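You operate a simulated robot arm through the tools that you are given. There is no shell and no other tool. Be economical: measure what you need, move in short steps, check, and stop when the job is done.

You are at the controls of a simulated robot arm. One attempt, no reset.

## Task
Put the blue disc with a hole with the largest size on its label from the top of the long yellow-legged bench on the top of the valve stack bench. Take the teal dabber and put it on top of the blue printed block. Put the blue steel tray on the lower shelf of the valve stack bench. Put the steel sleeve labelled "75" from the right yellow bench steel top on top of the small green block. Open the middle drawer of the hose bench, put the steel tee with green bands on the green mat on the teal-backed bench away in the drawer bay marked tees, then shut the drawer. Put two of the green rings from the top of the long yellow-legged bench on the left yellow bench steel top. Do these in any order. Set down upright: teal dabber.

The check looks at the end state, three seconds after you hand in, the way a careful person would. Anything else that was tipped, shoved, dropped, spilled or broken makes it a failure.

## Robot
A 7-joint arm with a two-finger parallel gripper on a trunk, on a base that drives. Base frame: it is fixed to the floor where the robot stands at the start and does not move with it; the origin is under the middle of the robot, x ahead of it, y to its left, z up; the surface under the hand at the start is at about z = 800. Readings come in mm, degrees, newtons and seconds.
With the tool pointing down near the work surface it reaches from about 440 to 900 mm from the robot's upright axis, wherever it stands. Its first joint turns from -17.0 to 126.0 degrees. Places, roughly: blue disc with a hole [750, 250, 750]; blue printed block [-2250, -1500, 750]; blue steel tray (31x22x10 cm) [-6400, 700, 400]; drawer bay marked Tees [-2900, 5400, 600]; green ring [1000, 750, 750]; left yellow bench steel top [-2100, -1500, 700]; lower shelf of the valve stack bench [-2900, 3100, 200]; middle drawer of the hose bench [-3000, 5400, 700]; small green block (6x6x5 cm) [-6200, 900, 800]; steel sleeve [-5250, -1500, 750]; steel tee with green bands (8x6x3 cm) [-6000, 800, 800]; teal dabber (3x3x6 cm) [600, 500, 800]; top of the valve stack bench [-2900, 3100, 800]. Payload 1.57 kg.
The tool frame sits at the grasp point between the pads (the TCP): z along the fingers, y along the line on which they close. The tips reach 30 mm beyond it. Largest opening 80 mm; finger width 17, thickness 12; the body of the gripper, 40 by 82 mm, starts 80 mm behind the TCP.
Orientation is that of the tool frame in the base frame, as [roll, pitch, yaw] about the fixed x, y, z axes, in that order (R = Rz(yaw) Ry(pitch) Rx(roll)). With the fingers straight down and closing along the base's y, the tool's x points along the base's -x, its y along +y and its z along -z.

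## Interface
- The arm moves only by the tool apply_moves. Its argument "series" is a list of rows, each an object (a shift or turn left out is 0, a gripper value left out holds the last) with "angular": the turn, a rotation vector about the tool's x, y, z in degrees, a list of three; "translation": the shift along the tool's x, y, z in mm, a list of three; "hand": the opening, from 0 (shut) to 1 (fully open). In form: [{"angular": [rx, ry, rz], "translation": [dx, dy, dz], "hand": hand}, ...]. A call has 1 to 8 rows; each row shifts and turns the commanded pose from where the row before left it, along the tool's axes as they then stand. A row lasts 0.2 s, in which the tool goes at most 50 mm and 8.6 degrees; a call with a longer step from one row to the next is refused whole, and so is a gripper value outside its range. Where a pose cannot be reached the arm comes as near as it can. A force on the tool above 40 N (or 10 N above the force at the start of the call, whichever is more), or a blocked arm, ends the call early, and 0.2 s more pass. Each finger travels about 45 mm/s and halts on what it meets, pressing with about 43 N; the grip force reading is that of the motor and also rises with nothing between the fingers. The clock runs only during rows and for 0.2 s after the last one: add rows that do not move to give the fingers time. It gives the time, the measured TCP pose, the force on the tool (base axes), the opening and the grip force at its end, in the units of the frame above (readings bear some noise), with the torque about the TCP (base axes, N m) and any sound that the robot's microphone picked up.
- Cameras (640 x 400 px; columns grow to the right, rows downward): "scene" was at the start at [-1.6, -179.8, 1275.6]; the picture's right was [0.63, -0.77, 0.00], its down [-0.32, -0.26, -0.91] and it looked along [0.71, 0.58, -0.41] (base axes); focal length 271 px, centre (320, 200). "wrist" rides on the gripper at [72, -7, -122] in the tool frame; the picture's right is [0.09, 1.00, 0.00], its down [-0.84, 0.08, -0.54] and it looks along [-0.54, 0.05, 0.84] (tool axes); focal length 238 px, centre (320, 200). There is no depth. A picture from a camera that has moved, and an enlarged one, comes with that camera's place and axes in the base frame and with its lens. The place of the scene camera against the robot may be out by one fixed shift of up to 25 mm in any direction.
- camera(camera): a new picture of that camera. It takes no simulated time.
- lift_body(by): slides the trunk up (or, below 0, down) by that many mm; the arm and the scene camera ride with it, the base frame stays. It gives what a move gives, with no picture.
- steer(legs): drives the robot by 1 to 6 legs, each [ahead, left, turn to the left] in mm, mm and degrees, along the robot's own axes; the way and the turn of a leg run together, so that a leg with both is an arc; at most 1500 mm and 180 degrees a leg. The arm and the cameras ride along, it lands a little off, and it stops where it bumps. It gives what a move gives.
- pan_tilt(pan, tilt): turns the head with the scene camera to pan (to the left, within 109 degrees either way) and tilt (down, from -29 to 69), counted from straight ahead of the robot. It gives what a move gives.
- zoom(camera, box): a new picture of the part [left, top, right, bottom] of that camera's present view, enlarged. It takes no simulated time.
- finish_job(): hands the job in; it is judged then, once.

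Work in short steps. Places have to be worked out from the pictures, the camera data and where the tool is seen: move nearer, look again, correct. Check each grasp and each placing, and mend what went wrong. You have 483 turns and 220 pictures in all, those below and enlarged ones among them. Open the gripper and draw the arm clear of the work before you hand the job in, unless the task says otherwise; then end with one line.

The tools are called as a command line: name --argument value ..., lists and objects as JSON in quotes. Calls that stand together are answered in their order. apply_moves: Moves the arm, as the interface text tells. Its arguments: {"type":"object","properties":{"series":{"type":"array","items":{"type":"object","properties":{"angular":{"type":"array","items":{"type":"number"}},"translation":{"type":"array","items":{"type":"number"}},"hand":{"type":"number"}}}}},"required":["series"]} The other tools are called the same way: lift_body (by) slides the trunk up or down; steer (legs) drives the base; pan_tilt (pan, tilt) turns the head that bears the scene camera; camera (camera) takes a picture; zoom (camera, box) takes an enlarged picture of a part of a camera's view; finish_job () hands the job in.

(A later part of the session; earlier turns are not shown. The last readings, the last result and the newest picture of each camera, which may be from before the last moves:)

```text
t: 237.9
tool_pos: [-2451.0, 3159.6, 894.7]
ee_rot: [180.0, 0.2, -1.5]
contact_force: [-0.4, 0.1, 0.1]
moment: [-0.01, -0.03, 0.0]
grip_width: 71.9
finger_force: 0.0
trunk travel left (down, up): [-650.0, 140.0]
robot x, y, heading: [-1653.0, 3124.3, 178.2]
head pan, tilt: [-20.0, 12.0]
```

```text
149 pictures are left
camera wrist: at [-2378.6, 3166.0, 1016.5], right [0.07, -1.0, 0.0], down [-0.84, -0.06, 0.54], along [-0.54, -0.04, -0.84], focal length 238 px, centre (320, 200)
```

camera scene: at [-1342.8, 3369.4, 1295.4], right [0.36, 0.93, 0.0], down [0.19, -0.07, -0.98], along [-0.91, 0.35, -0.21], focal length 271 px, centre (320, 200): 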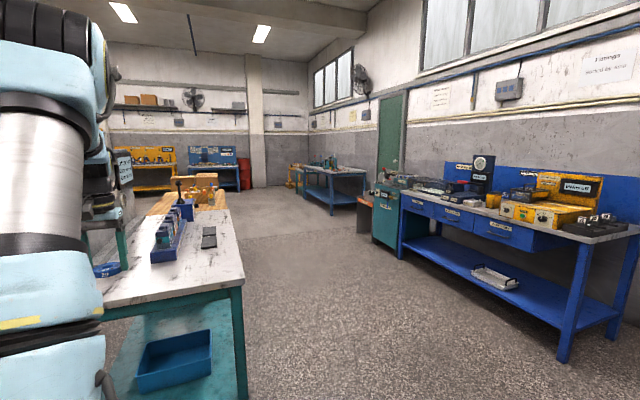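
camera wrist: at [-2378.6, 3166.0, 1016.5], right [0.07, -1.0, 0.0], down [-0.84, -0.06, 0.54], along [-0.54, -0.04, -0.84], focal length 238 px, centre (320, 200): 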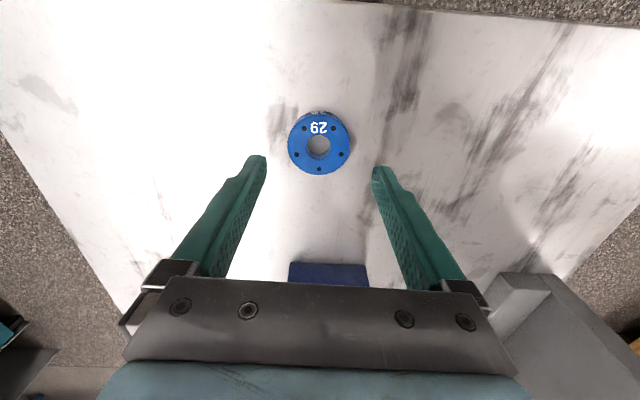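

Disc is placed. Raise the arm and retract it, then drive via the corridor toward the teal-backed bench.

apply_moves --series '[{"translation": [30, 0, -35]}, {"translation": [30, 0, -35]}, {"translation": [30, 0, -35]}, {"translation": [30, 0, -35]}, {"translation": [45, 0, 0], "hand": 1}, {"translation": [45, 0, 0]}, {}]'

steer --legs '[[-500, 0, 0], [0, 0, 2], [0, 1080, 0], [1500, 0, 0]]'

pan_tilt --pan 0 --tilt 15

camera --camera "scene"

```text
t: 239.5
tool_pos: [-2245.0, 3155.2, 1038.1]
ee_rot: [179.9, 0.3, -1.4]
contact_force: [-0.5, -1.0, -0.3]
moment: [0.01, -0.01, 0.0]
grip_width: 79.8
finger_force: 0.0
trunk travel left (down, up): [-650.0, 140.0]
robot x, y, heading: [-1657.1, 3124.1, 178.1]
head pan, tilt: [-20.0, 12.0]
```

```text
t: 254.8
tool_pos: [-3220.3, 2168.9, 1037.2]
ee_rot: [179.9, 0.1, -4.1]
contact_force: [0.1, 0.4, 0.1]
moment: [0.05, 0.01, 0.01]
grip_width: 80.1
finger_force: 0.1
trunk travel left (down, up): [-650.0, 140.0]
robot x, y, heading: [-2627.5, 2107.5, 175.4]
head pan, tilt: [-20.0, 12.0]
```

```text
t: 255.7
tool_pos: [-3219.9, 2169.4, 1037.6]
ee_rot: [179.9, 0.3, -4.2]
contact_force: [0.4, 0.0, 0.8]
moment: [0.02, 0.02, 0.01]
grip_width: 79.8
finger_force: 0.0
trunk travel left (down, up): [-650.0, 140.0]
robot x, y, heading: [-2631.6, 2110.9, 175.3]
head pan, tilt: [0.0, 15.0]
```

```text
148 pictures are left
camera scene: at [-2617.7, 2329.4, 1290.5], right [0.08, 1.0, 0.0], down [0.26, -0.02, -0.97], along [-0.96, 0.08, -0.26], focal length 271 px, centre (320, 200)
```

scene: 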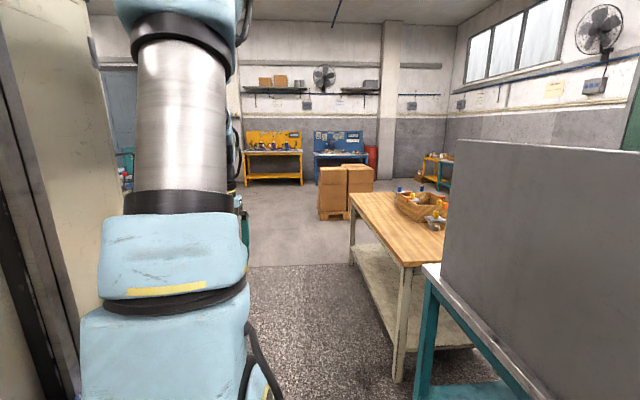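

Continue: turn left ~22° and go 1300 mm towards the (-6000,800) area, then look.

steer --legs '[[0, 0, 22], [1300, 0, 0]]'

camera --camera "scene"

```text
t: 263.4
tool_pos: [-4464.5, 1602.3, 1037.0]
ee_rot: [179.9, 0.3, 15.7]
contact_force: [0.2, -0.8, 0.6]
moment: [-0.01, 0.0, -0.03]
grip_width: 80.1
finger_force: 0.1
trunk travel left (down, up): [-650.0, 140.0]
robot x, y, heading: [-3887.0, 1746.1, -164.8]
head pan, tilt: [0.0, 15.0]
```

```text
147 pictures are left
camera scene: at [-3955.2, 1954.9, 1290.5], right [-0.26, 0.97, 0.0], down [0.25, 0.07, -0.97], along [-0.93, -0.25, -0.26], focal length 271 px, centre (320, 200)
```

scene: 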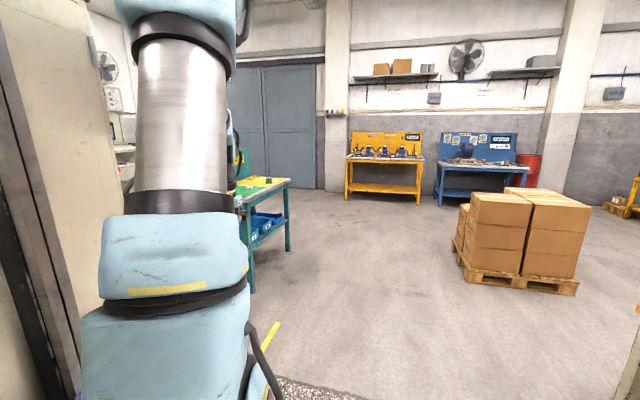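

The teal-backed bench is around (-5950,950), front facing +y. I turn to face −y and sidestep right to it.

steer --legs '[[0, 0, 74.8], [0, -1200, 0], [0, -800, 0]]'

camera --camera "scene"

camera --camera "wrist"

```text
t: 276.5
tool_pos: [-5896.9, 1168.0, 1038.2]
ee_rot: [179.9, 0.2, 89.9]
contact_force: [0.6, -0.7, -0.1]
moment: [0.0, -0.02, 0.01]
grip_width: 80.1
finger_force: 0.0
trunk travel left (down, up): [-650.0, 140.0]
robot x, y, heading: [-5877.8, 1758.2, -90.6]
head pan, tilt: [0.0, 15.0]
```

```text
146 pictures are left
camera scene: at [-6102.1, 1740.9, 1290.5], right [-1.0, 0.01, 0.0], down [0.0, 0.26, -0.97], along [-0.01, -0.97, -0.26], focal length 271 px, centre (320, 200)
```

scene: 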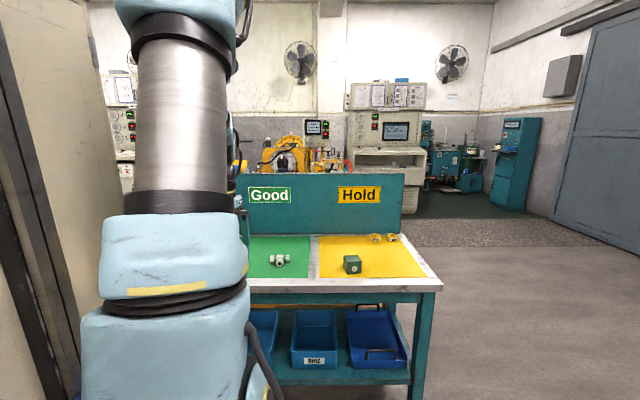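

```text
145 pictures are left
camera wrist: at [-5904.7, 1240.7, 1159.3], right [1.0, 0.09, 0.0], down [0.08, -0.83, 0.55], along [0.05, -0.54, -0.84], focal length 238 px, centre (320, 200)
```

wrist: 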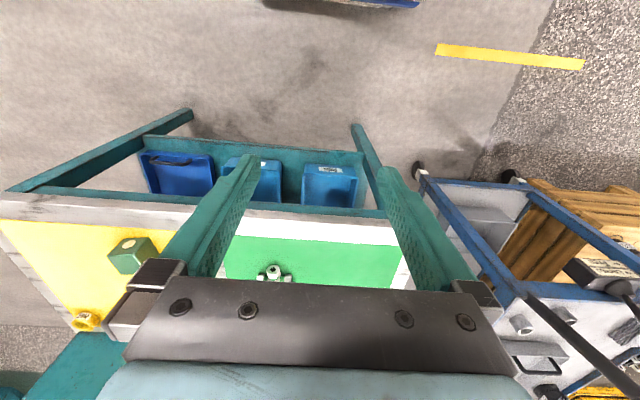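

Zoom on the shelf trays and the block/tee.

zoom --camera "scene" --box '[240, 290, 450, 400]'

zoom --camera "scene" --box '[230, 170, 450, 300]'

```text
3.05 times, centred on (345, 345) of scene
camera zoom: at [-6102.1, 1740.9, 1290.5], right [-1.0, 0.01, 0.0], down [0.0, 0.26, -0.97], along [-0.01, -0.97, -0.26], focal length 826 px, centre (244, -242)
```

zoom: 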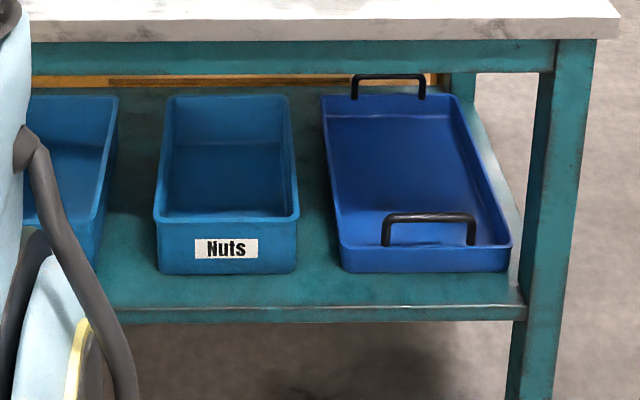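

```text
2.91 times, centred on (340, 235) of scene
camera zoom: at [-6102.1, 1740.9, 1290.5], right [-1.0, 0.01, 0.0], down [0.0, 0.26, -0.97], along [-0.01, -0.97, -0.26], focal length 789 px, centre (262, 98)
```

zoom: 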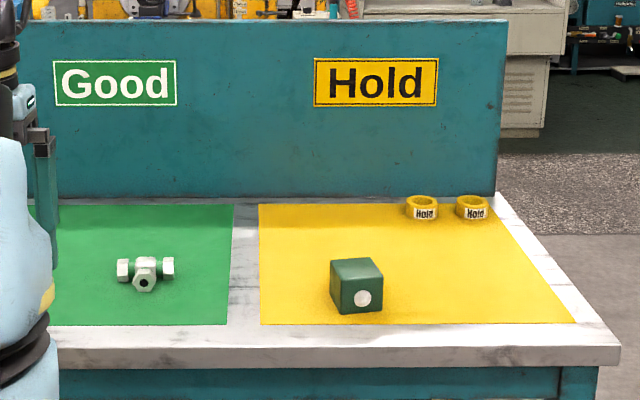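

I see the tee on the green mat (~(-5965,830)), the green block on the yellow mat, and the handled tray on the shelf. First the tee: move closer.

steer --legs '[[220, -60, 0]]'

camera --camera "wrist"

```text
t: 278.2
tool_pos: [-5966.0, 952.0, 1038.3]
ee_rot: [180.0, 0.3, 89.5]
contact_force: [0.1, -0.6, -0.5]
moment: [0.01, -0.02, -0.02]
grip_width: 80.1
finger_force: 0.1
trunk travel left (down, up): [-650.0, 140.0]
robot x, y, heading: [-5944.2, 1545.9, -91.0]
head pan, tilt: [0.0, 15.0]
```

```text
142 pictures are left
camera wrist: at [-5972.2, 1024.5, 1159.3], right [1.0, 0.08, 0.0], down [0.07, -0.84, 0.55], along [0.05, -0.54, -0.84], focal length 238 px, centre (320, 200)
```

wrist: 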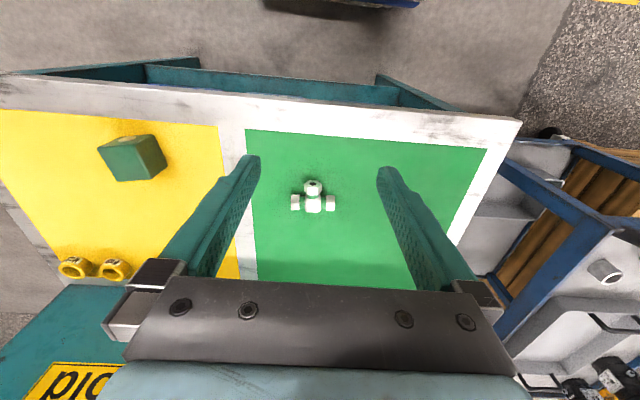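

apply_moves --series '[{"translation": [-45, 0, 0]}, {"translation": [-45, 0, 0]}, {"translation": [-30, 0, 35]}, {"translation": [0, 0, 48]}, {"translation": [0, 0, 48]}, {}]'

camera --camera "wrist"

zoom --camera "wrist" --box '[260, 90, 380, 190]'

```text
t: 279.6
tool_pos: [-5967.2, 831.6, 906.6]
ee_rot: [179.9, 0.2, 89.5]
contact_force: [0.2, 0.5, -0.8]
moment: [-0.01, -0.05, -0.02]
grip_width: 79.9
finger_force: 0.0
trunk travel left (down, up): [-650.0, 140.0]
robot x, y, heading: [-5942.2, 1547.3, -91.0]
head pan, tilt: [0.0, 15.0]
```

```text
141 pictures are left
camera wrist: at [-5973.3, 903.7, 1027.9], right [1.0, 0.08, 0.0], down [0.07, -0.83, 0.55], along [0.05, -0.54, -0.84], focal length 238 px, centre (320, 200)
```

wrist: 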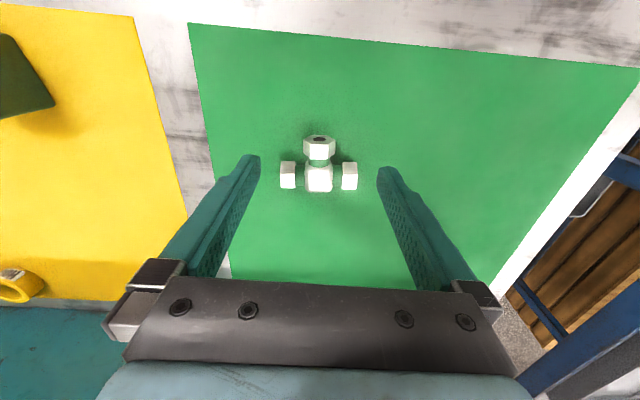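

```text
4.00 times, centred on (320, 140) of wrist
camera zoom: at [-5973.3, 903.7, 1027.9], right [1.0, 0.08, 0.0], down [0.07, -0.83, 0.55], along [0.05, -0.54, -0.84], focal length 953 px, centre (320, 440)
```

zoom: 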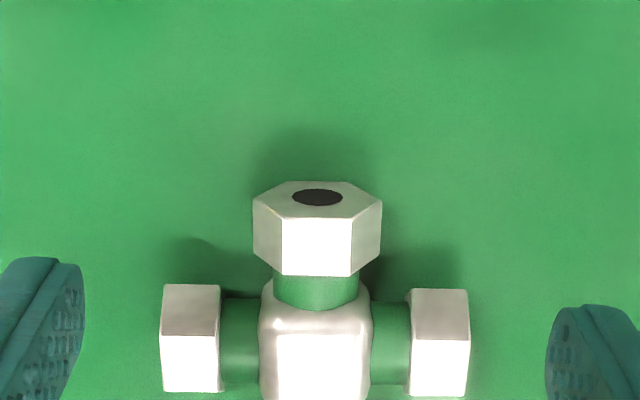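

I'll grip the tee along y (body far face to branch nut face, ~50 mm span): centre ≈(-5965,809). Rotate the tool 90°.

apply_moves --series '[{"translation": [-22, 2, 0]}, {"angular": [0, 0, -8.5]}, {"angular": [0, 0, -8.5]}, {"angular": [0, 0, -8.5]}, {"angular": [0, 0, -8.5]}, {"angular": [0, 0, -8.5]}, {"angular": [0, 0, -8.5]}, {"angular": [0, 0, -8.5]}]'

apply_moves --series '[{"angular": [0, 0, -8.5]}, {"angular": [0, 0, -8.5]}, {"angular": [0, 0, -8.5]}, {"angular": [0, 0, -5]}, {}]'

camera --camera "wrist"

```text
t: 281.4
tool_pos: [-5963.8, 808.5, 907.9]
ee_rot: [-179.8, 0.2, 149.1]
contact_force: [-0.6, 0.9, 0.3]
moment: [-0.01, -0.01, 0.01]
grip_width: 79.8
finger_force: 0.1
trunk travel left (down, up): [-650.0, 140.0]
robot x, y, heading: [-5943.5, 1544.4, -90.9]
head pan, tilt: [0.0, 15.0]
```

```text
t: 282.6
tool_pos: [-5963.4, 808.9, 907.6]
ee_rot: [-179.9, 0.1, 179.5]
contact_force: [-0.3, -0.2, -1.2]
moment: [-0.02, 0.03, -0.01]
grip_width: 79.8
finger_force: 0.1
trunk travel left (down, up): [-650.0, 140.0]
robot x, y, heading: [-5944.0, 1542.8, -91.1]
head pan, tilt: [0.0, 15.0]
```

```text
139 pictures are left
camera wrist: at [-6036.7, 804.1, 1029.4], right [-0.08, 1.0, 0.0], down [0.84, 0.07, 0.54], along [0.54, 0.04, -0.84], focal length 238 px, centre (320, 200)
```

wrist: 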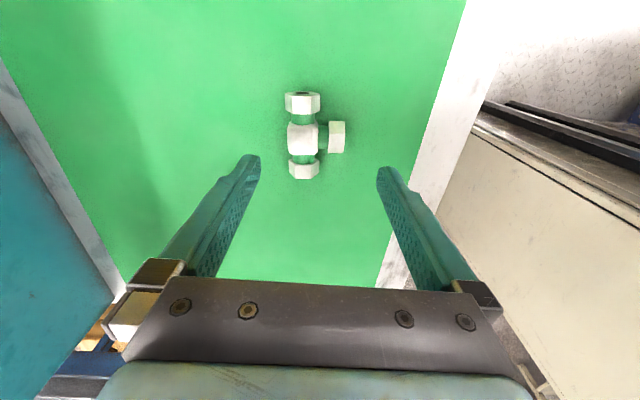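

apply_moves --series '[{"translation": [2.5, -3, 35]}, {"translation": [0, 0, 33]}, {}]'

camera --camera "wrist"

```text
t: 283.4
tool_pos: [-5966.4, 806.6, 840.3]
ee_rot: [-179.8, 0.1, 179.5]
contact_force: [-0.2, -0.5, -0.6]
moment: [0.0, -0.02, -0.01]
grip_width: 79.9
finger_force: 0.2
trunk travel left (down, up): [-650.0, 140.0]
robot x, y, heading: [-5942.6, 1543.5, -90.9]
head pan, tilt: [0.0, 15.0]
```

```text
138 pictures are left
camera wrist: at [-6038.4, 801.6, 961.3], right [-0.08, 1.0, 0.0], down [0.84, 0.07, 0.54], along [0.54, 0.04, -0.84], focal length 238 px, centre (320, 200)
```

wrist: 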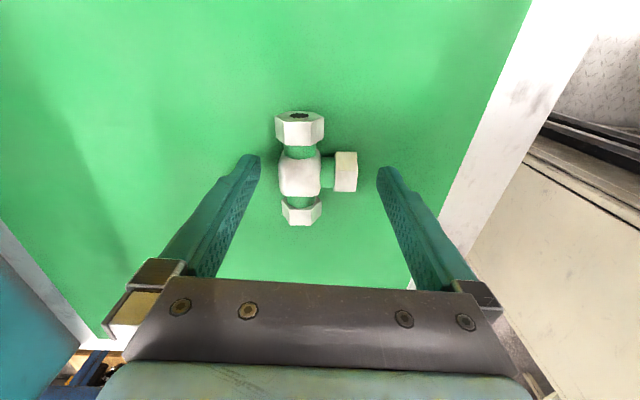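

apply_moves --series '[{"translation": [0, 0, 6]}, {"hand": 0.4}, {"hand": 0.4}, {"hand": 0.4}, {"hand": 0.4}, {"hand": 0.4}]'

camera --camera "wrist"

```text
t: 284.9
tool_pos: [-5967.0, 805.7, 833.2]
ee_rot: [-179.9, 0.1, 179.5]
contact_force: [1.2, -0.3, -0.8]
moment: [0.0, 0.0, -0.02]
grip_width: 50.9
finger_force: 43.4
trunk travel left (down, up): [-650.0, 140.0]
robot x, y, heading: [-5941.1, 1541.4, -91.2]
head pan, tilt: [0.0, 15.0]
```

```text
137 pictures are left
camera wrist: at [-6039.1, 800.9, 955.7], right [-0.08, 1.0, 0.0], down [0.84, 0.07, 0.54], along [0.54, 0.04, -0.84], focal length 238 px, centre (320, 200)
```

wrist: 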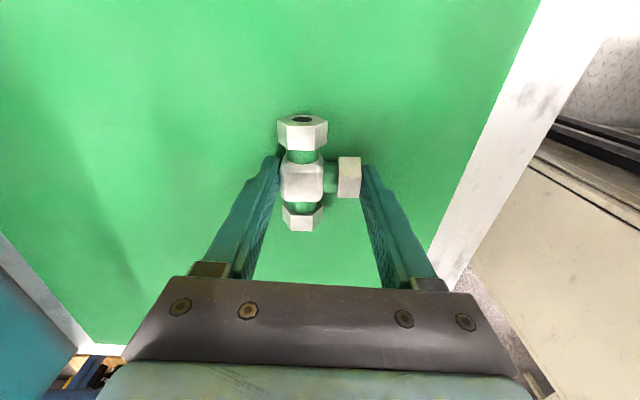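

The drawer must be opened first, so I set the tee back (release) and do other jobs first.

apply_moves --series '[{"hand": 0.8}, {"hand": 1}, {"hand": 1}, {"translation": [0, 0, -30]}, {"translation": [0, 0, -48]}, {"translation": [0, 0, -48]}, {"translation": [0, 0, -48]}, {"translation": [0, 0, -35]}]'

apply_moves --series '[{"angular": [0, 0, 8.5]}, {"angular": [0, 0, 8.5]}, {"angular": [0, 0, 8.5]}, {"angular": [0, 0, 8.5]}, {"angular": [0, 0, 8.5]}, {"angular": [0, 0, 8.5]}, {"angular": [0, 0, 8.5]}, {"angular": [0, 0, 8.5]}]'

apply_moves --series '[{"angular": [0, 0, 8.5]}, {"angular": [0, 0, 8.5]}, {"angular": [0, 0, 5]}, {"translation": [45, 0, 0]}, {"translation": [45, 0, 0]}, {"translation": [30, 0, 0]}, {}]'

camera --camera "wrist"

```text
t: 286.6
tool_pos: [-5967.4, 806.0, 1039.9]
ee_rot: [-179.9, 0.1, 179.5]
contact_force: [0.0, 0.1, 0.8]
moment: [0.01, 0.02, 0.0]
grip_width: 80.0
finger_force: 0.0
trunk travel left (down, up): [-650.0, 140.0]
robot x, y, heading: [-5945.0, 1544.0, -91.0]
head pan, tilt: [0.0, 15.0]
```

```text
t: 288.4
tool_pos: [-5967.8, 805.4, 1040.8]
ee_rot: [180.0, 0.3, 111.3]
contact_force: [-0.1, -0.3, -0.2]
moment: [0.02, -0.02, 0.04]
grip_width: 80.2
finger_force: 0.1
trunk travel left (down, up): [-650.0, 140.0]
robot x, y, heading: [-5941.5, 1542.0, -90.8]
head pan, tilt: [0.0, 15.0]
```

```text
t: 290.1
tool_pos: [-5964.9, 922.1, 1041.4]
ee_rot: [179.9, 0.3, 89.3]
contact_force: [1.1, 0.8, -0.2]
moment: [0.01, 0.03, 0.01]
grip_width: 80.1
finger_force: 0.1
trunk travel left (down, up): [-650.0, 140.0]
robot x, y, heading: [-5941.5, 1538.5, -91.1]
head pan, tilt: [0.0, 15.0]
```

```text
136 pictures are left
camera wrist: at [-5971.5, 995.4, 1162.8], right [1.0, 0.08, 0.0], down [0.07, -0.84, 0.55], along [0.05, -0.54, -0.84], focal length 238 px, centre (320, 200)
```

wrist: 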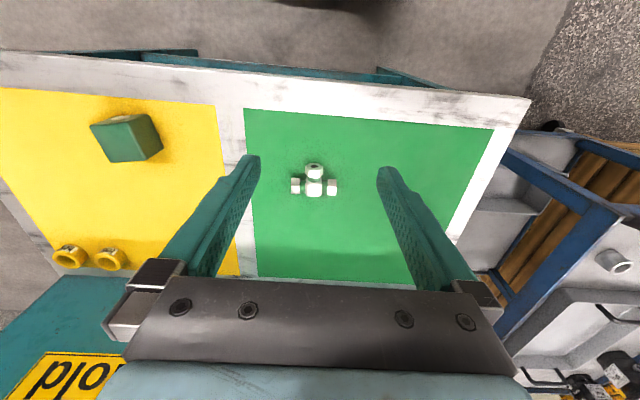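

Tee stands fine. Now go for the sleeve: around the west end of this bench. Back off and sidestep.

steer --legs '[[-200, 0, 1], [0, -1250, 0]]'

camera --camera "scene"

```text
t: 297.5
tool_pos: [-7197.1, 1113.5, 1042.0]
ee_rot: [179.9, 0.3, 90.4]
contact_force: [-0.3, -0.8, -0.1]
moment: [0.0, 0.0, 0.01]
grip_width: 79.9
finger_force: 0.1
trunk travel left (down, up): [-650.0, 140.0]
robot x, y, heading: [-7184.0, 1737.1, -90.0]
head pan, tilt: [0.0, 15.0]
```

```text
135 pictures are left
camera scene: at [-7406.9, 1714.2, 1290.5], right [-1.0, 0.0, 0.0], down [0.0, 0.26, -0.97], along [0.0, -0.97, -0.26], focal length 271 px, centre (320, 200)
```

scene: 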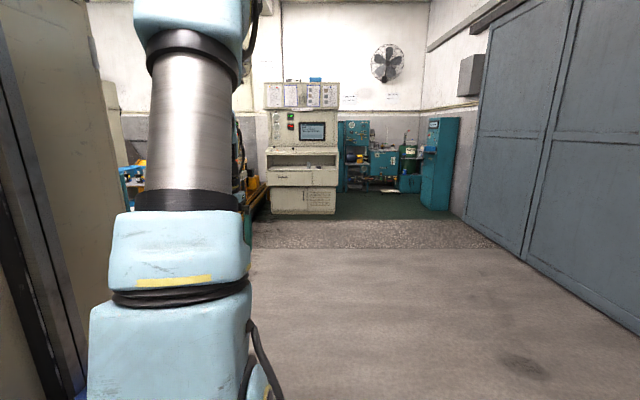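

Clear ahead. Drive on to y≈−600, then look left along the corridor.

steer --legs '[[1500, 0, 0], [700, 0, 0]]'

camera --camera "scene"

camera --camera "wrist"

```text
t: 308.4
tool_pos: [-7227.0, -1094.6, 1041.3]
ee_rot: [179.9, 0.1, 89.1]
contact_force: [0.0, 0.1, -0.5]
moment: [-0.03, 0.03, 0.01]
grip_width: 79.9
finger_force: 0.1
trunk travel left (down, up): [-650.0, 140.0]
robot x, y, heading: [-7202.8, -473.7, -91.3]
head pan, tilt: [0.0, 15.0]
```

```text
134 pictures are left
camera scene: at [-7423.3, -488.5, 1290.5], right [-1.0, 0.03, 0.0], down [0.01, 0.26, -0.97], along [-0.02, -0.97, -0.26], focal length 271 px, centre (320, 200)
```

scene: 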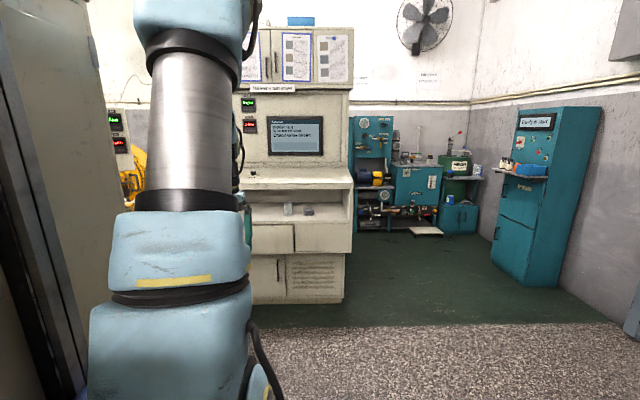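

```text
133 pictures are left
camera wrist: at [-7232.9, -1021.0, 1162.8], right [1.0, 0.08, 0.0], down [0.06, -0.84, 0.55], along [0.04, -0.54, -0.84], focal length 238 px, centre (320, 200)
```

wrist: 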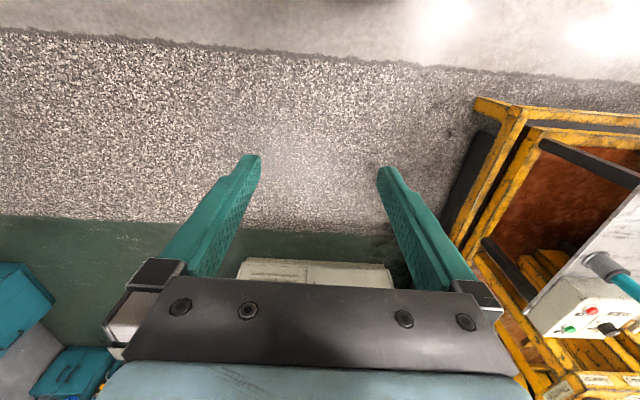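

The right yellow bench starts at x≈−6500, front y≈−1170. Sidestep left along it.

steer --legs '[[60, 1000, 1], [0, 700, 0]]'

camera --camera "wrist"

camera --camera "scene"

```text
t: 317.1
tool_pos: [-5461.8, -1134.3, 1041.4]
ee_rot: [179.9, 0.2, 93.0]
contact_force: [0.2, -0.3, -0.8]
moment: [0.01, 0.02, 0.0]
grip_width: 80.0
finger_force: 0.0
trunk travel left (down, up): [-650.0, 140.0]
robot x, y, heading: [-5476.4, -511.1, -87.2]
head pan, tilt: [0.0, 15.0]
```

```text
132 pictures are left
camera wrist: at [-5472.7, -1061.3, 1162.8], right [0.99, 0.14, 0.0], down [0.12, -0.83, 0.55], along [0.08, -0.54, -0.84], focal length 238 px, centre (320, 200)
```

wrist: 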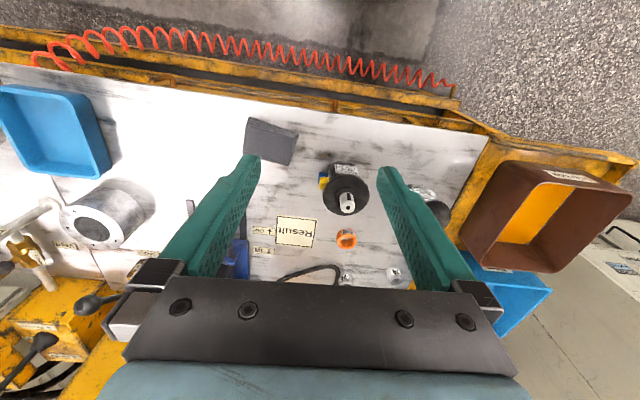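

```text
131 pictures are left
camera scene: at [-5700.0, -543.7, 1290.5], right [-1.0, -0.04, 0.0], down [-0.01, 0.26, -0.97], along [0.04, -0.96, -0.26], focal length 271 px, centre (320, 200)
```

scene: 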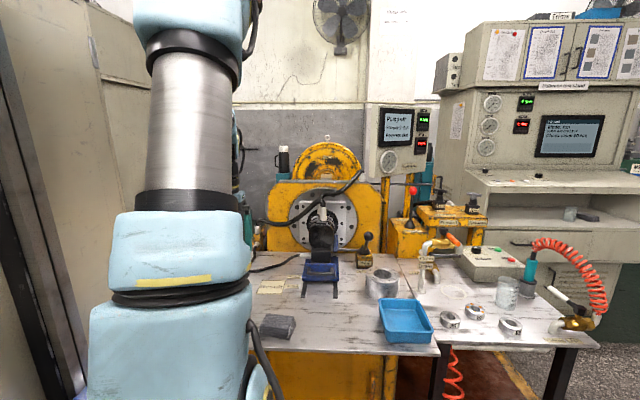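

Zoom for sleeve labels.

zoom --camera "wrist" --box '[300, 140, 480, 295]'

```text
2.58 times, centred on (390, 218) of wrist
camera zoom: at [-5472.7, -1061.3, 1162.8], right [0.99, 0.14, 0.0], down [0.12, -0.83, 0.55], along [0.08, -0.54, -0.84], focal length 615 px, centre (139, 155)
```

zoom: 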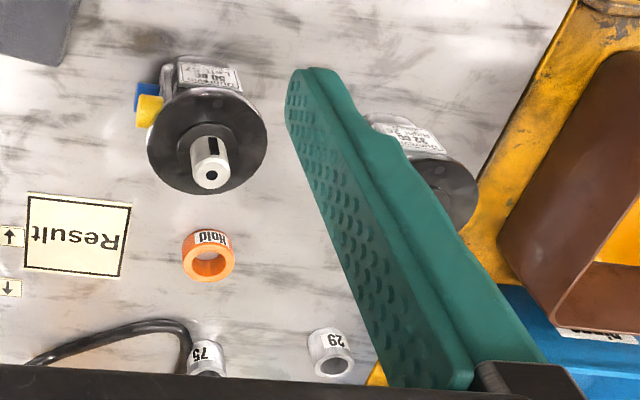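

Sleeve "75" is near (-5320,-1596). A red coil hose runs along the front; I pull the arm back to see the clearance between my base and the hose.

apply_moves --series '[{"translation": [45, 0, 0]}, {"translation": [45, 0, 0]}, {"translation": [45, 0, 0]}, {}]'

camera --camera "wrist"

pan_tilt --pan -5 --tilt 60

camera --camera "scene"

```text
t: 318.1
tool_pos: [-5468.0, -996.9, 1037.9]
ee_rot: [179.8, 0.2, 93.1]
contact_force: [0.3, -0.5, -0.2]
moment: [-0.01, 0.0, 0.02]
grip_width: 79.8
finger_force: 0.0
trunk travel left (down, up): [-650.0, 140.0]
robot x, y, heading: [-5479.4, -513.8, -87.8]
head pan, tilt: [0.0, 15.0]
```

```text
129 pictures are left
camera wrist: at [-5479.3, -924.7, 1159.4], right [0.99, 0.14, 0.0], down [0.12, -0.83, 0.55], along [0.08, -0.54, -0.84], focal length 238 px, centre (320, 200)
```

wrist: 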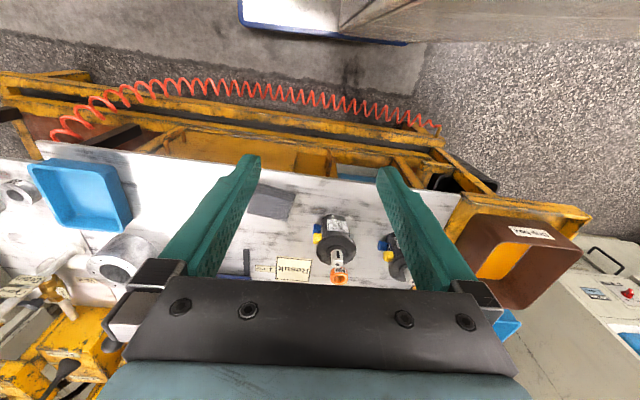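

```text
t: 319.3
tool_pos: [-5468.4, -996.7, 1038.0]
ee_rot: [180.0, 0.2, 92.9]
contact_force: [0.3, 0.5, 0.6]
moment: [-0.01, 0.02, -0.02]
grip_width: 80.1
finger_force: 0.0
trunk travel left (down, up): [-650.0, 140.0]
robot x, y, heading: [-5481.7, -510.0, -87.4]
head pan, tilt: [-5.0, 60.0]
```

```text
128 pictures are left
camera scene: at [-5707.0, -517.0, 1224.3], right [-1.0, 0.04, 0.0], down [0.04, 0.86, -0.5], along [-0.02, -0.5, -0.87], focal length 271 px, centre (320, 200)
```

scene: 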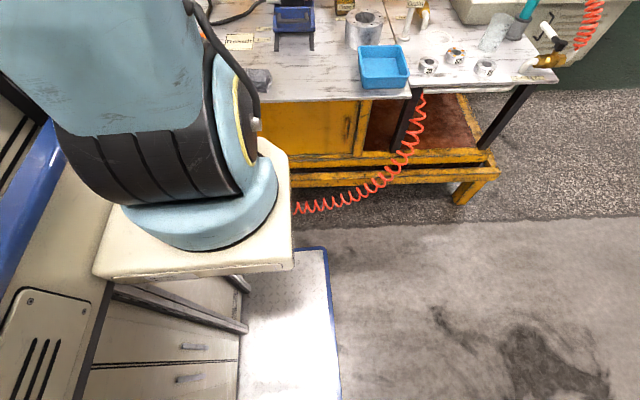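

Base front is ~412 mm ahead of axis and the coil is at y≈−1103. I can go to robot y≈−655; then reach the sleeve with a tilted tool. Drive there.

steer --legs '[[0, 140, -2], [125, 0, 0]]'

camera --camera "scene"

apply_moves --series '[{"translation": [-45, 0, 0]}, {"translation": [-45, 0, 0]}, {"translation": [-45, 0, 0]}, {"translation": [-45, 0, 0]}, {"translation": [-45, 0, 0]}, {"translation": [-45, 0, 0]}, {}]'

camera --camera "wrist"

```text
t: 321.5
tool_pos: [-5342.4, -1118.3, 1038.7]
ee_rot: [179.9, 0.2, 91.1]
contact_force: [-0.7, 0.4, -1.4]
moment: [0.0, 0.02, 0.03]
grip_width: 80.0
finger_force: 0.1
trunk travel left (down, up): [-650.0, 140.0]
robot x, y, heading: [-5336.1, -633.1, -89.6]
head pan, tilt: [-5.0, 60.0]
```

```text
127 pictures are left
camera scene: at [-5566.0, -630.1, 1224.2], right [-1.0, 0.08, 0.0], down [0.07, 0.86, -0.5], along [-0.04, -0.5, -0.87], focal length 271 px, centre (320, 200)
```

scene: 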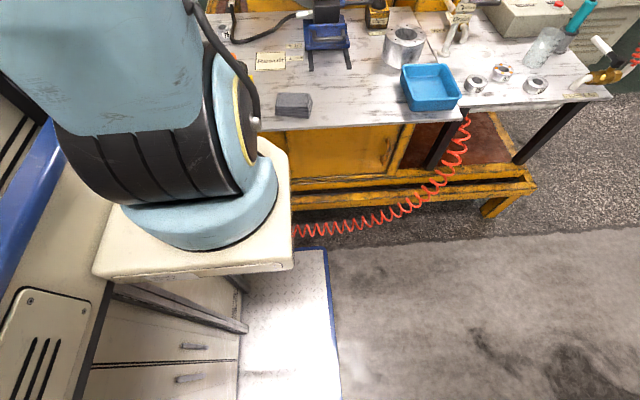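

```text
t: 323.1
tool_pos: [-5337.5, -1387.3, 1040.2]
ee_rot: [179.9, 0.2, 91.1]
contact_force: [0.5, 0.3, -0.3]
moment: [-0.03, -0.02, 0.01]
grip_width: 79.9
finger_force: 0.0
trunk travel left (down, up): [-650.0, 140.0]
robot x, y, heading: [-5334.5, -632.9, -89.5]
head pan, tilt: [-5.0, 60.0]
```

```text
126 pictures are left
camera wrist: at [-5346.8, -1314.8, 1162.7], right [0.99, 0.11, 0.0], down [0.09, -0.83, 0.55], along [0.06, -0.54, -0.84], focal length 238 px, centre (320, 200)
```

wrist: 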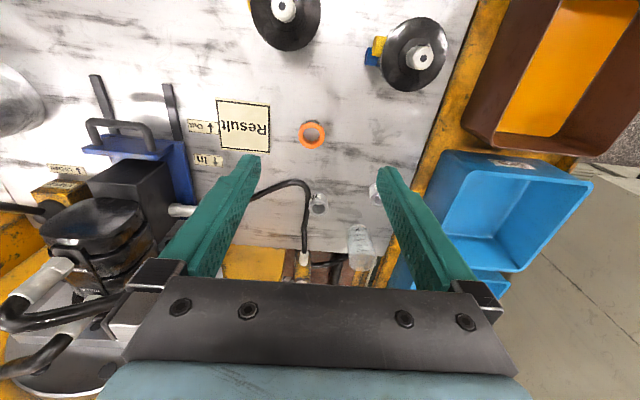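

zoom --camera "wrist" --box '[240, 150, 400, 280]'

```text
3.08 times, centred on (320, 215) of wrist
camera zoom: at [-5346.8, -1314.8, 1162.7], right [0.99, 0.11, 0.0], down [0.09, -0.83, 0.55], along [0.06, -0.54, -0.84], focal length 733 px, centre (320, 154)
```

zoom: 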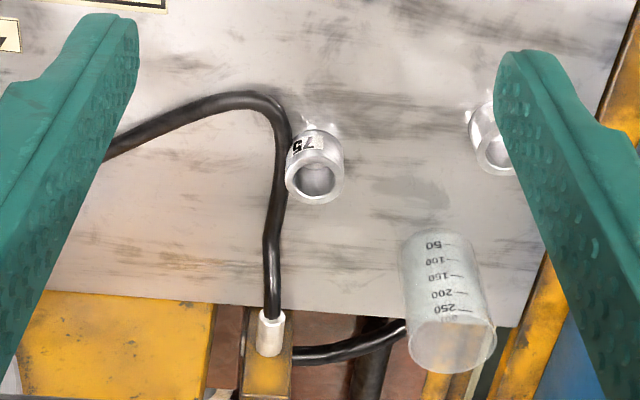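

Advance 40 mm more (front then ~25 mm from the hose) and test how far the arm reaches with the trunk lowered.

steer --legs '[[40, -5, 0]]'

lift_body --by -100

apply_moves --series '[{"translation": [-45, 0, 0]}, {"translation": [-45, 0, 0]}, {"translation": [-45, 0, 0]}, {"translation": [-40, 0, 0]}, {}]'

```text
t: 323.9
tool_pos: [-5343.7, -1428.4, 1042.0]
ee_rot: [179.9, 0.2, 91.1]
contact_force: [1.0, -0.5, -0.1]
moment: [-0.01, 0.01, 0.02]
grip_width: 80.1
finger_force: 0.0
trunk travel left (down, up): [-650.0, 140.0]
robot x, y, heading: [-5343.7, -672.6, -89.1]
head pan, tilt: [-5.0, 60.0]
```

```text
t: 325.3
tool_pos: [-5343.0, -1428.4, 941.8]
ee_rot: [-179.9, 0.1, 91.2]
contact_force: [0.8, 0.7, 0.7]
moment: [0.01, -0.03, 0.01]
grip_width: 80.3
finger_force: 0.1
trunk travel left (down, up): [-550.0, 240.0]
robot x, y, heading: [-5342.4, -671.4, -89.5]
head pan, tilt: [-5.0, 60.0]
```

```text
t: 326.5
tool_pos: [-5351.8, -1565.2, 938.5]
ee_rot: [180.0, 0.2, 91.1]
contact_force: [0.6, 0.5, 0.1]
moment: [-0.01, -0.03, -0.01]
grip_width: 80.2
finger_force: 0.0
out of reach, approached as far as the arm can: row 4
trunk travel left (down, up): [-550.0, 240.0]
robot x, y, heading: [-5346.0, -673.3, -89.4]
head pan, tilt: [-5.0, 60.0]
```

Reach limit ≈892 mm vertical; need ~930, so a ~12–15° outward tilt with closing along x. Look closely at the cable next to the sleeve.

camera --camera "wrist"

zoom --camera "wrist" --box '[250, 70, 430, 200]'

```text
124 pictures are left
camera wrist: at [-5359.9, -1492.9, 1060.1], right [0.99, 0.11, 0.0], down [0.09, -0.83, 0.54], along [0.06, -0.54, -0.84], focal length 238 px, centre (320, 200)
```

wrist: 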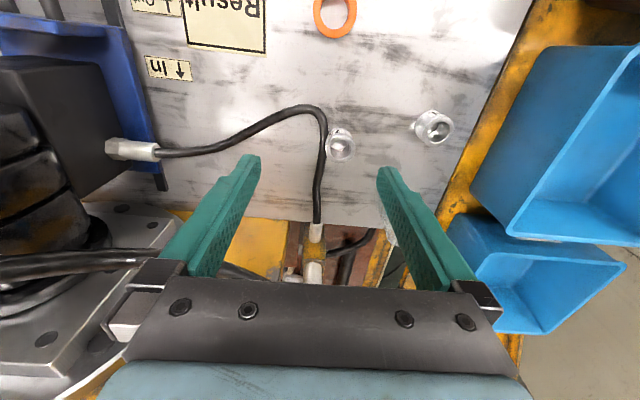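

```text
3.08 times, centred on (340, 135) of wrist
camera zoom: at [-5359.9, -1492.9, 1060.1], right [0.99, 0.11, 0.0], down [0.09, -0.83, 0.54], along [0.06, -0.54, -0.84], focal length 733 px, centre (258, 400)
```

zoom: 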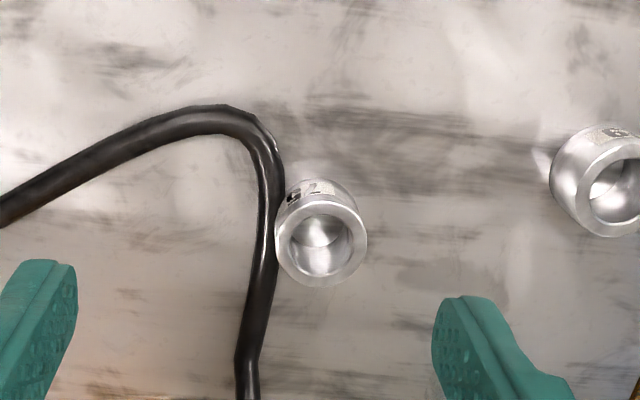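

Hose hugs the sleeve's −x side, so I'll grip its +x wall (one finger in the 29 mm bore). Tilt the tool 13° outward, narrow the opening to 22 mm and move near, still well above.

apply_moves --series '[{"angular": [0, -6.5, 0], "hand": 0.275}, {"angular": [0, -6.5, 0]}, {"translation": [0, 25, 0]}, {"translation": [0, 25, 0]}, {}]'

lift_body --by -80

apply_moves --series '[{"translation": [-40, 0, 0]}, {}]'

camera --camera "wrist"

```text
t: 327.7
tool_pos: [-5302.6, -1566.3, 940.0]
ee_rot: [179.9, 13.2, 91.0]
contact_force: [0.7, 0.3, 0.0]
moment: [-0.01, 0.0, 0.02]
grip_width: 21.8
finger_force: 0.1
trunk travel left (down, up): [-550.0, 240.0]
robot x, y, heading: [-5339.1, -676.6, -89.1]
head pan, tilt: [-5.0, 60.0]
```

```text
t: 328.8
tool_pos: [-5302.2, -1565.6, 859.8]
ee_rot: [179.9, 13.3, 91.1]
contact_force: [0.4, -0.7, 1.5]
moment: [0.0, 0.0, 0.03]
grip_width: 22.2
finger_force: 0.1
trunk travel left (down, up): [-470.0, 320.0]
robot x, y, heading: [-5342.9, -675.8, -89.5]
head pan, tilt: [-5.0, 60.0]
```

```text
t: 329.4
tool_pos: [-5299.0, -1603.6, 870.0]
ee_rot: [179.8, 13.1, 91.3]
contact_force: [-0.7, 0.0, 0.2]
moment: [0.02, -0.03, 0.0]
grip_width: 21.9
finger_force: 0.1
trunk travel left (down, up): [-470.0, 320.0]
robot x, y, heading: [-5339.9, -673.6, -89.3]
head pan, tilt: [-5.0, 60.0]
```

```text
122 pictures are left
camera wrist: at [-5308.8, -1504.7, 971.1], right [0.99, 0.11, -0.02], down [0.09, -0.69, 0.72], along [0.07, -0.72, -0.69], focal length 238 px, centre (320, 200)
```

wrist: 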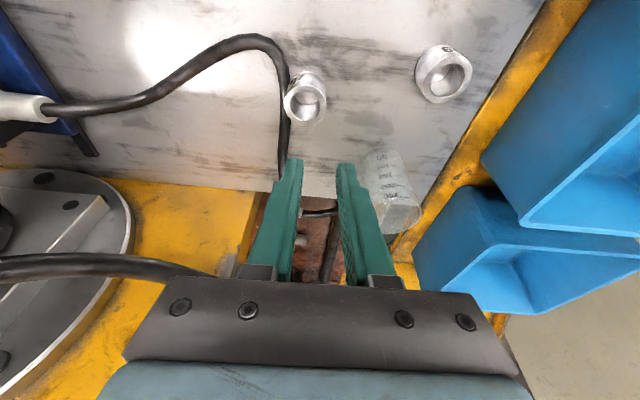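

Sleeve top centre ≈(-5316,-1611). Descend vertically 75 mm and re-check alignment.

apply_moves --series '[{"translation": [8.5, 0, 36.5]}, {"translation": [8.5, 0, 36.5]}, {"translation": [-2, 0, 0]}, {}]'

camera --camera "wrist"

zoom --camera "wrist" --box '[250, 90, 390, 200]'

```text
t: 330.4
tool_pos: [-5299.6, -1604.7, 797.9]
ee_rot: [179.9, 13.2, 91.1]
contact_force: [0.5, -0.4, -0.3]
moment: [0.01, -0.02, 0.0]
grip_width: 21.9
finger_force: 0.1
trunk travel left (down, up): [-470.0, 320.0]
robot x, y, heading: [-5340.5, -672.3, -89.4]
head pan, tilt: [-5.0, 60.0]
```

```text
121 pictures are left
camera wrist: at [-5309.2, -1506.0, 898.2], right [0.99, 0.11, -0.02], down [0.09, -0.69, 0.72], along [0.07, -0.72, -0.69], focal length 238 px, centre (320, 200)
```

wrist: 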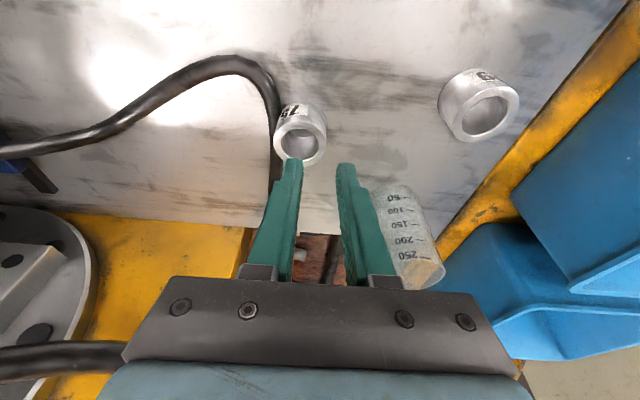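

```text
3.64 times, centred on (320, 145) of wrist
camera zoom: at [-5309.2, -1506.0, 898.2], right [0.99, 0.11, -0.02], down [0.09, -0.69, 0.72], along [0.07, -0.72, -0.69], focal length 867 px, centre (320, 400)
```

zoom: 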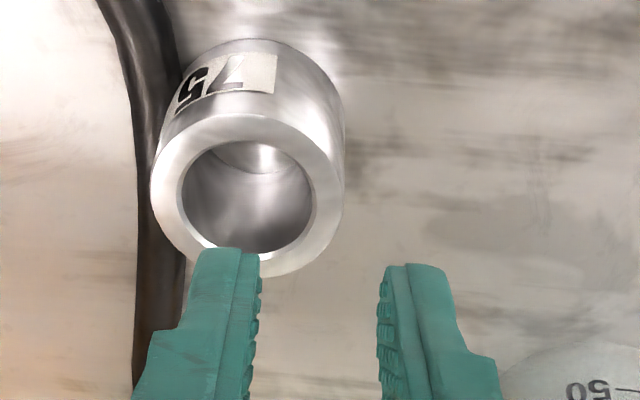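

Aligned within a few mm. Descend 25 mm, then another 25 mm into the bore watching force.

apply_moves --series '[{"translation": [0, 2, 0]}, {"translation": [5.6, 0, 24.4]}, {"translation": [3.4, 0, 14.6]}, {}]'

zoom --camera "wrist" --box '[250, 110, 390, 220]'

```text
t: 331.4
tool_pos: [-5298.6, -1606.2, 753.0]
ee_rot: [-180.0, 13.4, 91.2]
contact_force: [0.2, -0.7, 1.0]
moment: [0.02, 0.01, 0.0]
grip_width: 22.0
finger_force: 0.0
trunk travel left (down, up): [-470.0, 320.0]
robot x, y, heading: [-5344.0, -673.3, -89.5]
head pan, tilt: [-5.0, 60.0]
```

```text
3.64 times, centred on (320, 165) of wrist
camera zoom: at [-5307.7, -1507.9, 855.2], right [0.99, 0.11, -0.02], down [0.09, -0.69, 0.72], along [0.06, -0.72, -0.69], focal length 867 px, centre (320, 327)
```

zoom: 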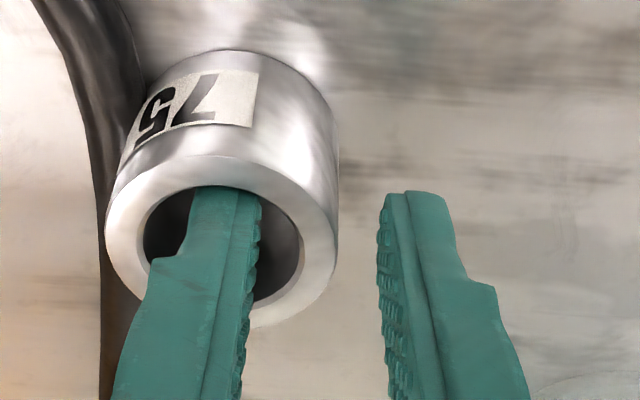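

Inside the bore without contact. Go 7 mm deeper and close.

apply_moves --series '[{"translation": [1.6, 0, 6.8]}, {"hand": 0.1}, {"hand": 0.0}, {"hand": 0.0}, {}]'

zoom --camera "wrist" --box '[250, 110, 390, 220]'

```text
t: 332.6
tool_pos: [-5297.6, -1607.1, 746.3]
ee_rot: [180.0, 13.2, 91.1]
contact_force: [-0.4, 0.0, -0.6]
moment: [-0.03, 0.08, -0.03]
grip_width: 9.6
finger_force: 28.1
trunk travel left (down, up): [-470.0, 320.0]
robot x, y, heading: [-5341.7, -673.4, -89.4]
head pan, tilt: [-5.0, 60.0]
```

```text
3.64 times, centred on (320, 165) of wrist
camera zoom: at [-5306.7, -1508.1, 848.2], right [0.99, 0.11, -0.02], down [0.09, -0.69, 0.72], along [0.07, -0.72, -0.69], focal length 867 px, centre (320, 327)
```

zoom: 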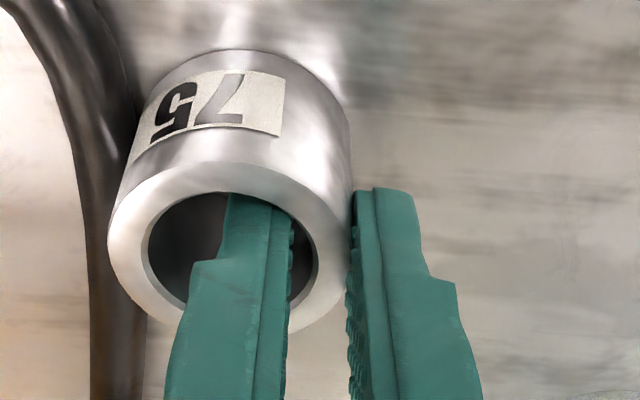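

Gripped the wall. Lift 30 mm and check.

apply_moves --series '[{"translation": [-2.2, 0, -9.7]}, {"translation": [-4.5, 0, -19.5]}, {}, {}]'

zoom --camera "wrist" --box '[230, 90, 410, 240]'

```text
t: 333.6
tool_pos: [-5299.3, -1605.9, 775.9]
ee_rot: [179.8, 13.2, 91.1]
contact_force: [0.9, -0.8, -1.2]
moment: [0.03, 0.0, 0.01]
grip_width: 9.8
finger_force: 27.6
trunk travel left (down, up): [-470.0, 320.0]
robot x, y, heading: [-5340.4, -675.2, -89.7]
head pan, tilt: [-5.0, 60.0]
```

```text
2.67 times, centred on (320, 165) of wrist
camera zoom: at [-5307.5, -1507.6, 878.6], right [0.99, 0.11, -0.02], down [0.09, -0.69, 0.72], along [0.07, -0.72, -0.69], focal length 636 px, centre (320, 293)
```

zoom: 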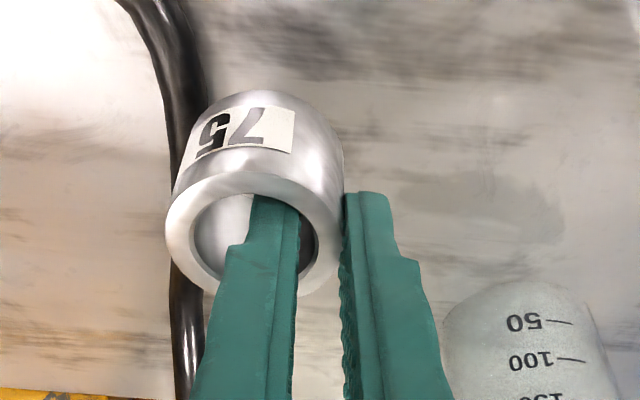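

Lifted. Raise further straight up, then trunk up and retract.

apply_moves --series '[{"translation": [-10, 0, -44]}, {"translation": [-10, 0, -44]}, {"translation": [40, 0, 0]}, {"translation": [45, 0, 0]}, {"translation": [45, 0, 0]}, {}]'

lift_body --by 180

apply_moves --series '[{"angular": [0, 6.5, 0]}, {"angular": [0, 6.5, 0]}, {"translation": [45, 0, 0]}, {"translation": [45, 0, 0]}, {"translation": [30, 0, 0]}, {}]'

camera --camera "wrist"

```text
t: 335.0
tool_pos: [-5302.8, -1478.3, 839.3]
ee_rot: [179.9, 13.2, 91.0]
contact_force: [0.3, -0.5, -2.5]
moment: [0.0, -0.03, 0.03]
grip_width: 9.7
finger_force: 28.1
trunk travel left (down, up): [-470.0, 320.0]
robot x, y, heading: [-5341.2, -673.5, -89.6]
head pan, tilt: [-5.0, 60.0]
```

```text
t: 337.0
tool_pos: [-5303.0, -1478.2, 1019.7]
ee_rot: [179.9, 13.2, 91.2]
contact_force: [0.3, 1.1, -2.2]
moment: [0.02, -0.05, 0.01]
grip_width: 9.5
finger_force: 28.5
trunk travel left (down, up): [-650.0, 140.0]
robot x, y, heading: [-5341.7, -673.4, -89.3]
head pan, tilt: [-5.0, 60.0]
```

```text
t: 338.4
tool_pos: [-5303.4, -1354.3, 1019.1]
ee_rot: [179.9, 0.2, 91.1]
contact_force: [0.4, 0.3, -2.2]
moment: [-0.03, -0.01, 0.0]
grip_width: 9.5
finger_force: 28.1
trunk travel left (down, up): [-650.0, 140.0]
robot x, y, heading: [-5339.8, -670.1, -89.4]
head pan, tilt: [-5.0, 60.0]
```

```text
116 pictures are left
camera wrist: at [-5312.6, -1282.5, 1140.1], right [0.99, 0.11, 0.0], down [0.09, -0.83, 0.55], along [0.06, -0.54, -0.84], focal length 238 px, centre (320, 200)
```

wrist: 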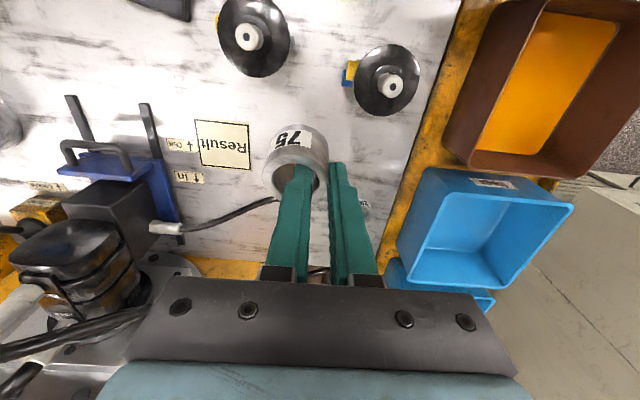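

Sleeve held. Drive back around to the teal-backed bench.

steer --legs '[[-180, 0, 0], [0, -1000, 0], [0, -850, 0], [-1500, 0, 0], [-740, 0, 0], [0, 900, 0]]'

pan_tilt --pan 0 --tilt 30

camera --camera "scene"

camera --camera "wrist"

```text
t: 363.8
tool_pos: [-6363.1, 1093.4, 1017.8]
ee_rot: [179.9, 0.2, 93.8]
contact_force: [-1.0, -0.5, -2.8]
moment: [0.02, -0.02, -0.03]
grip_width: 9.5
finger_force: 27.9
trunk travel left (down, up): [-650.0, 140.0]
robot x, y, heading: [-6435.8, 1770.0, -86.9]
head pan, tilt: [-5.0, 60.0]
```

```text
t: 364.8
tool_pos: [-6364.5, 1092.6, 1018.6]
ee_rot: [180.0, 0.2, 93.9]
contact_force: [0.7, 0.3, -1.2]
moment: [0.0, -0.03, 0.02]
grip_width: 9.5
finger_force: 28.1
trunk travel left (down, up): [-650.0, 140.0]
robot x, y, heading: [-6433.5, 1771.5, -86.5]
head pan, tilt: [0.0, 30.0]
```

```text
115 pictures are left
camera scene: at [-6655.8, 1740.3, 1266.2], right [-1.0, -0.06, 0.0], down [-0.03, 0.5, -0.87], along [0.05, -0.86, -0.5], focal length 271 px, centre (320, 200)
```

scene: 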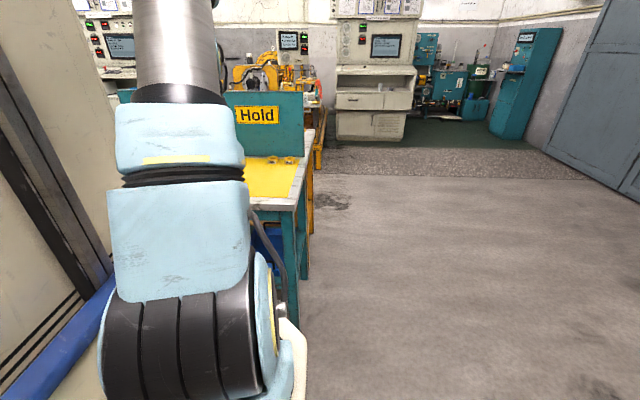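

```text
114 pictures are left
camera wrist: at [-6375.9, 1165.0, 1140.2], right [0.99, 0.16, 0.0], down [0.13, -0.83, 0.55], along [0.09, -0.54, -0.84], focal length 238 px, centre (320, 200)
```

wrist: 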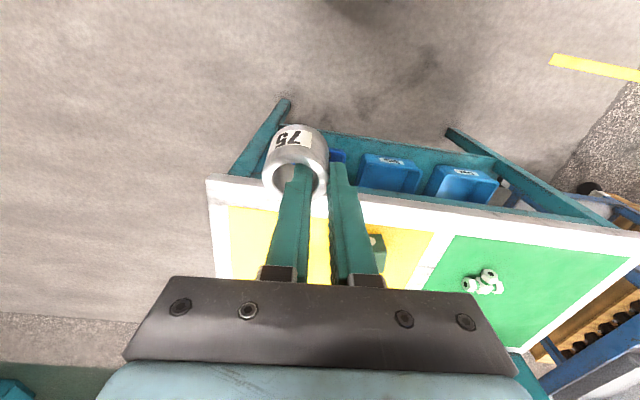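

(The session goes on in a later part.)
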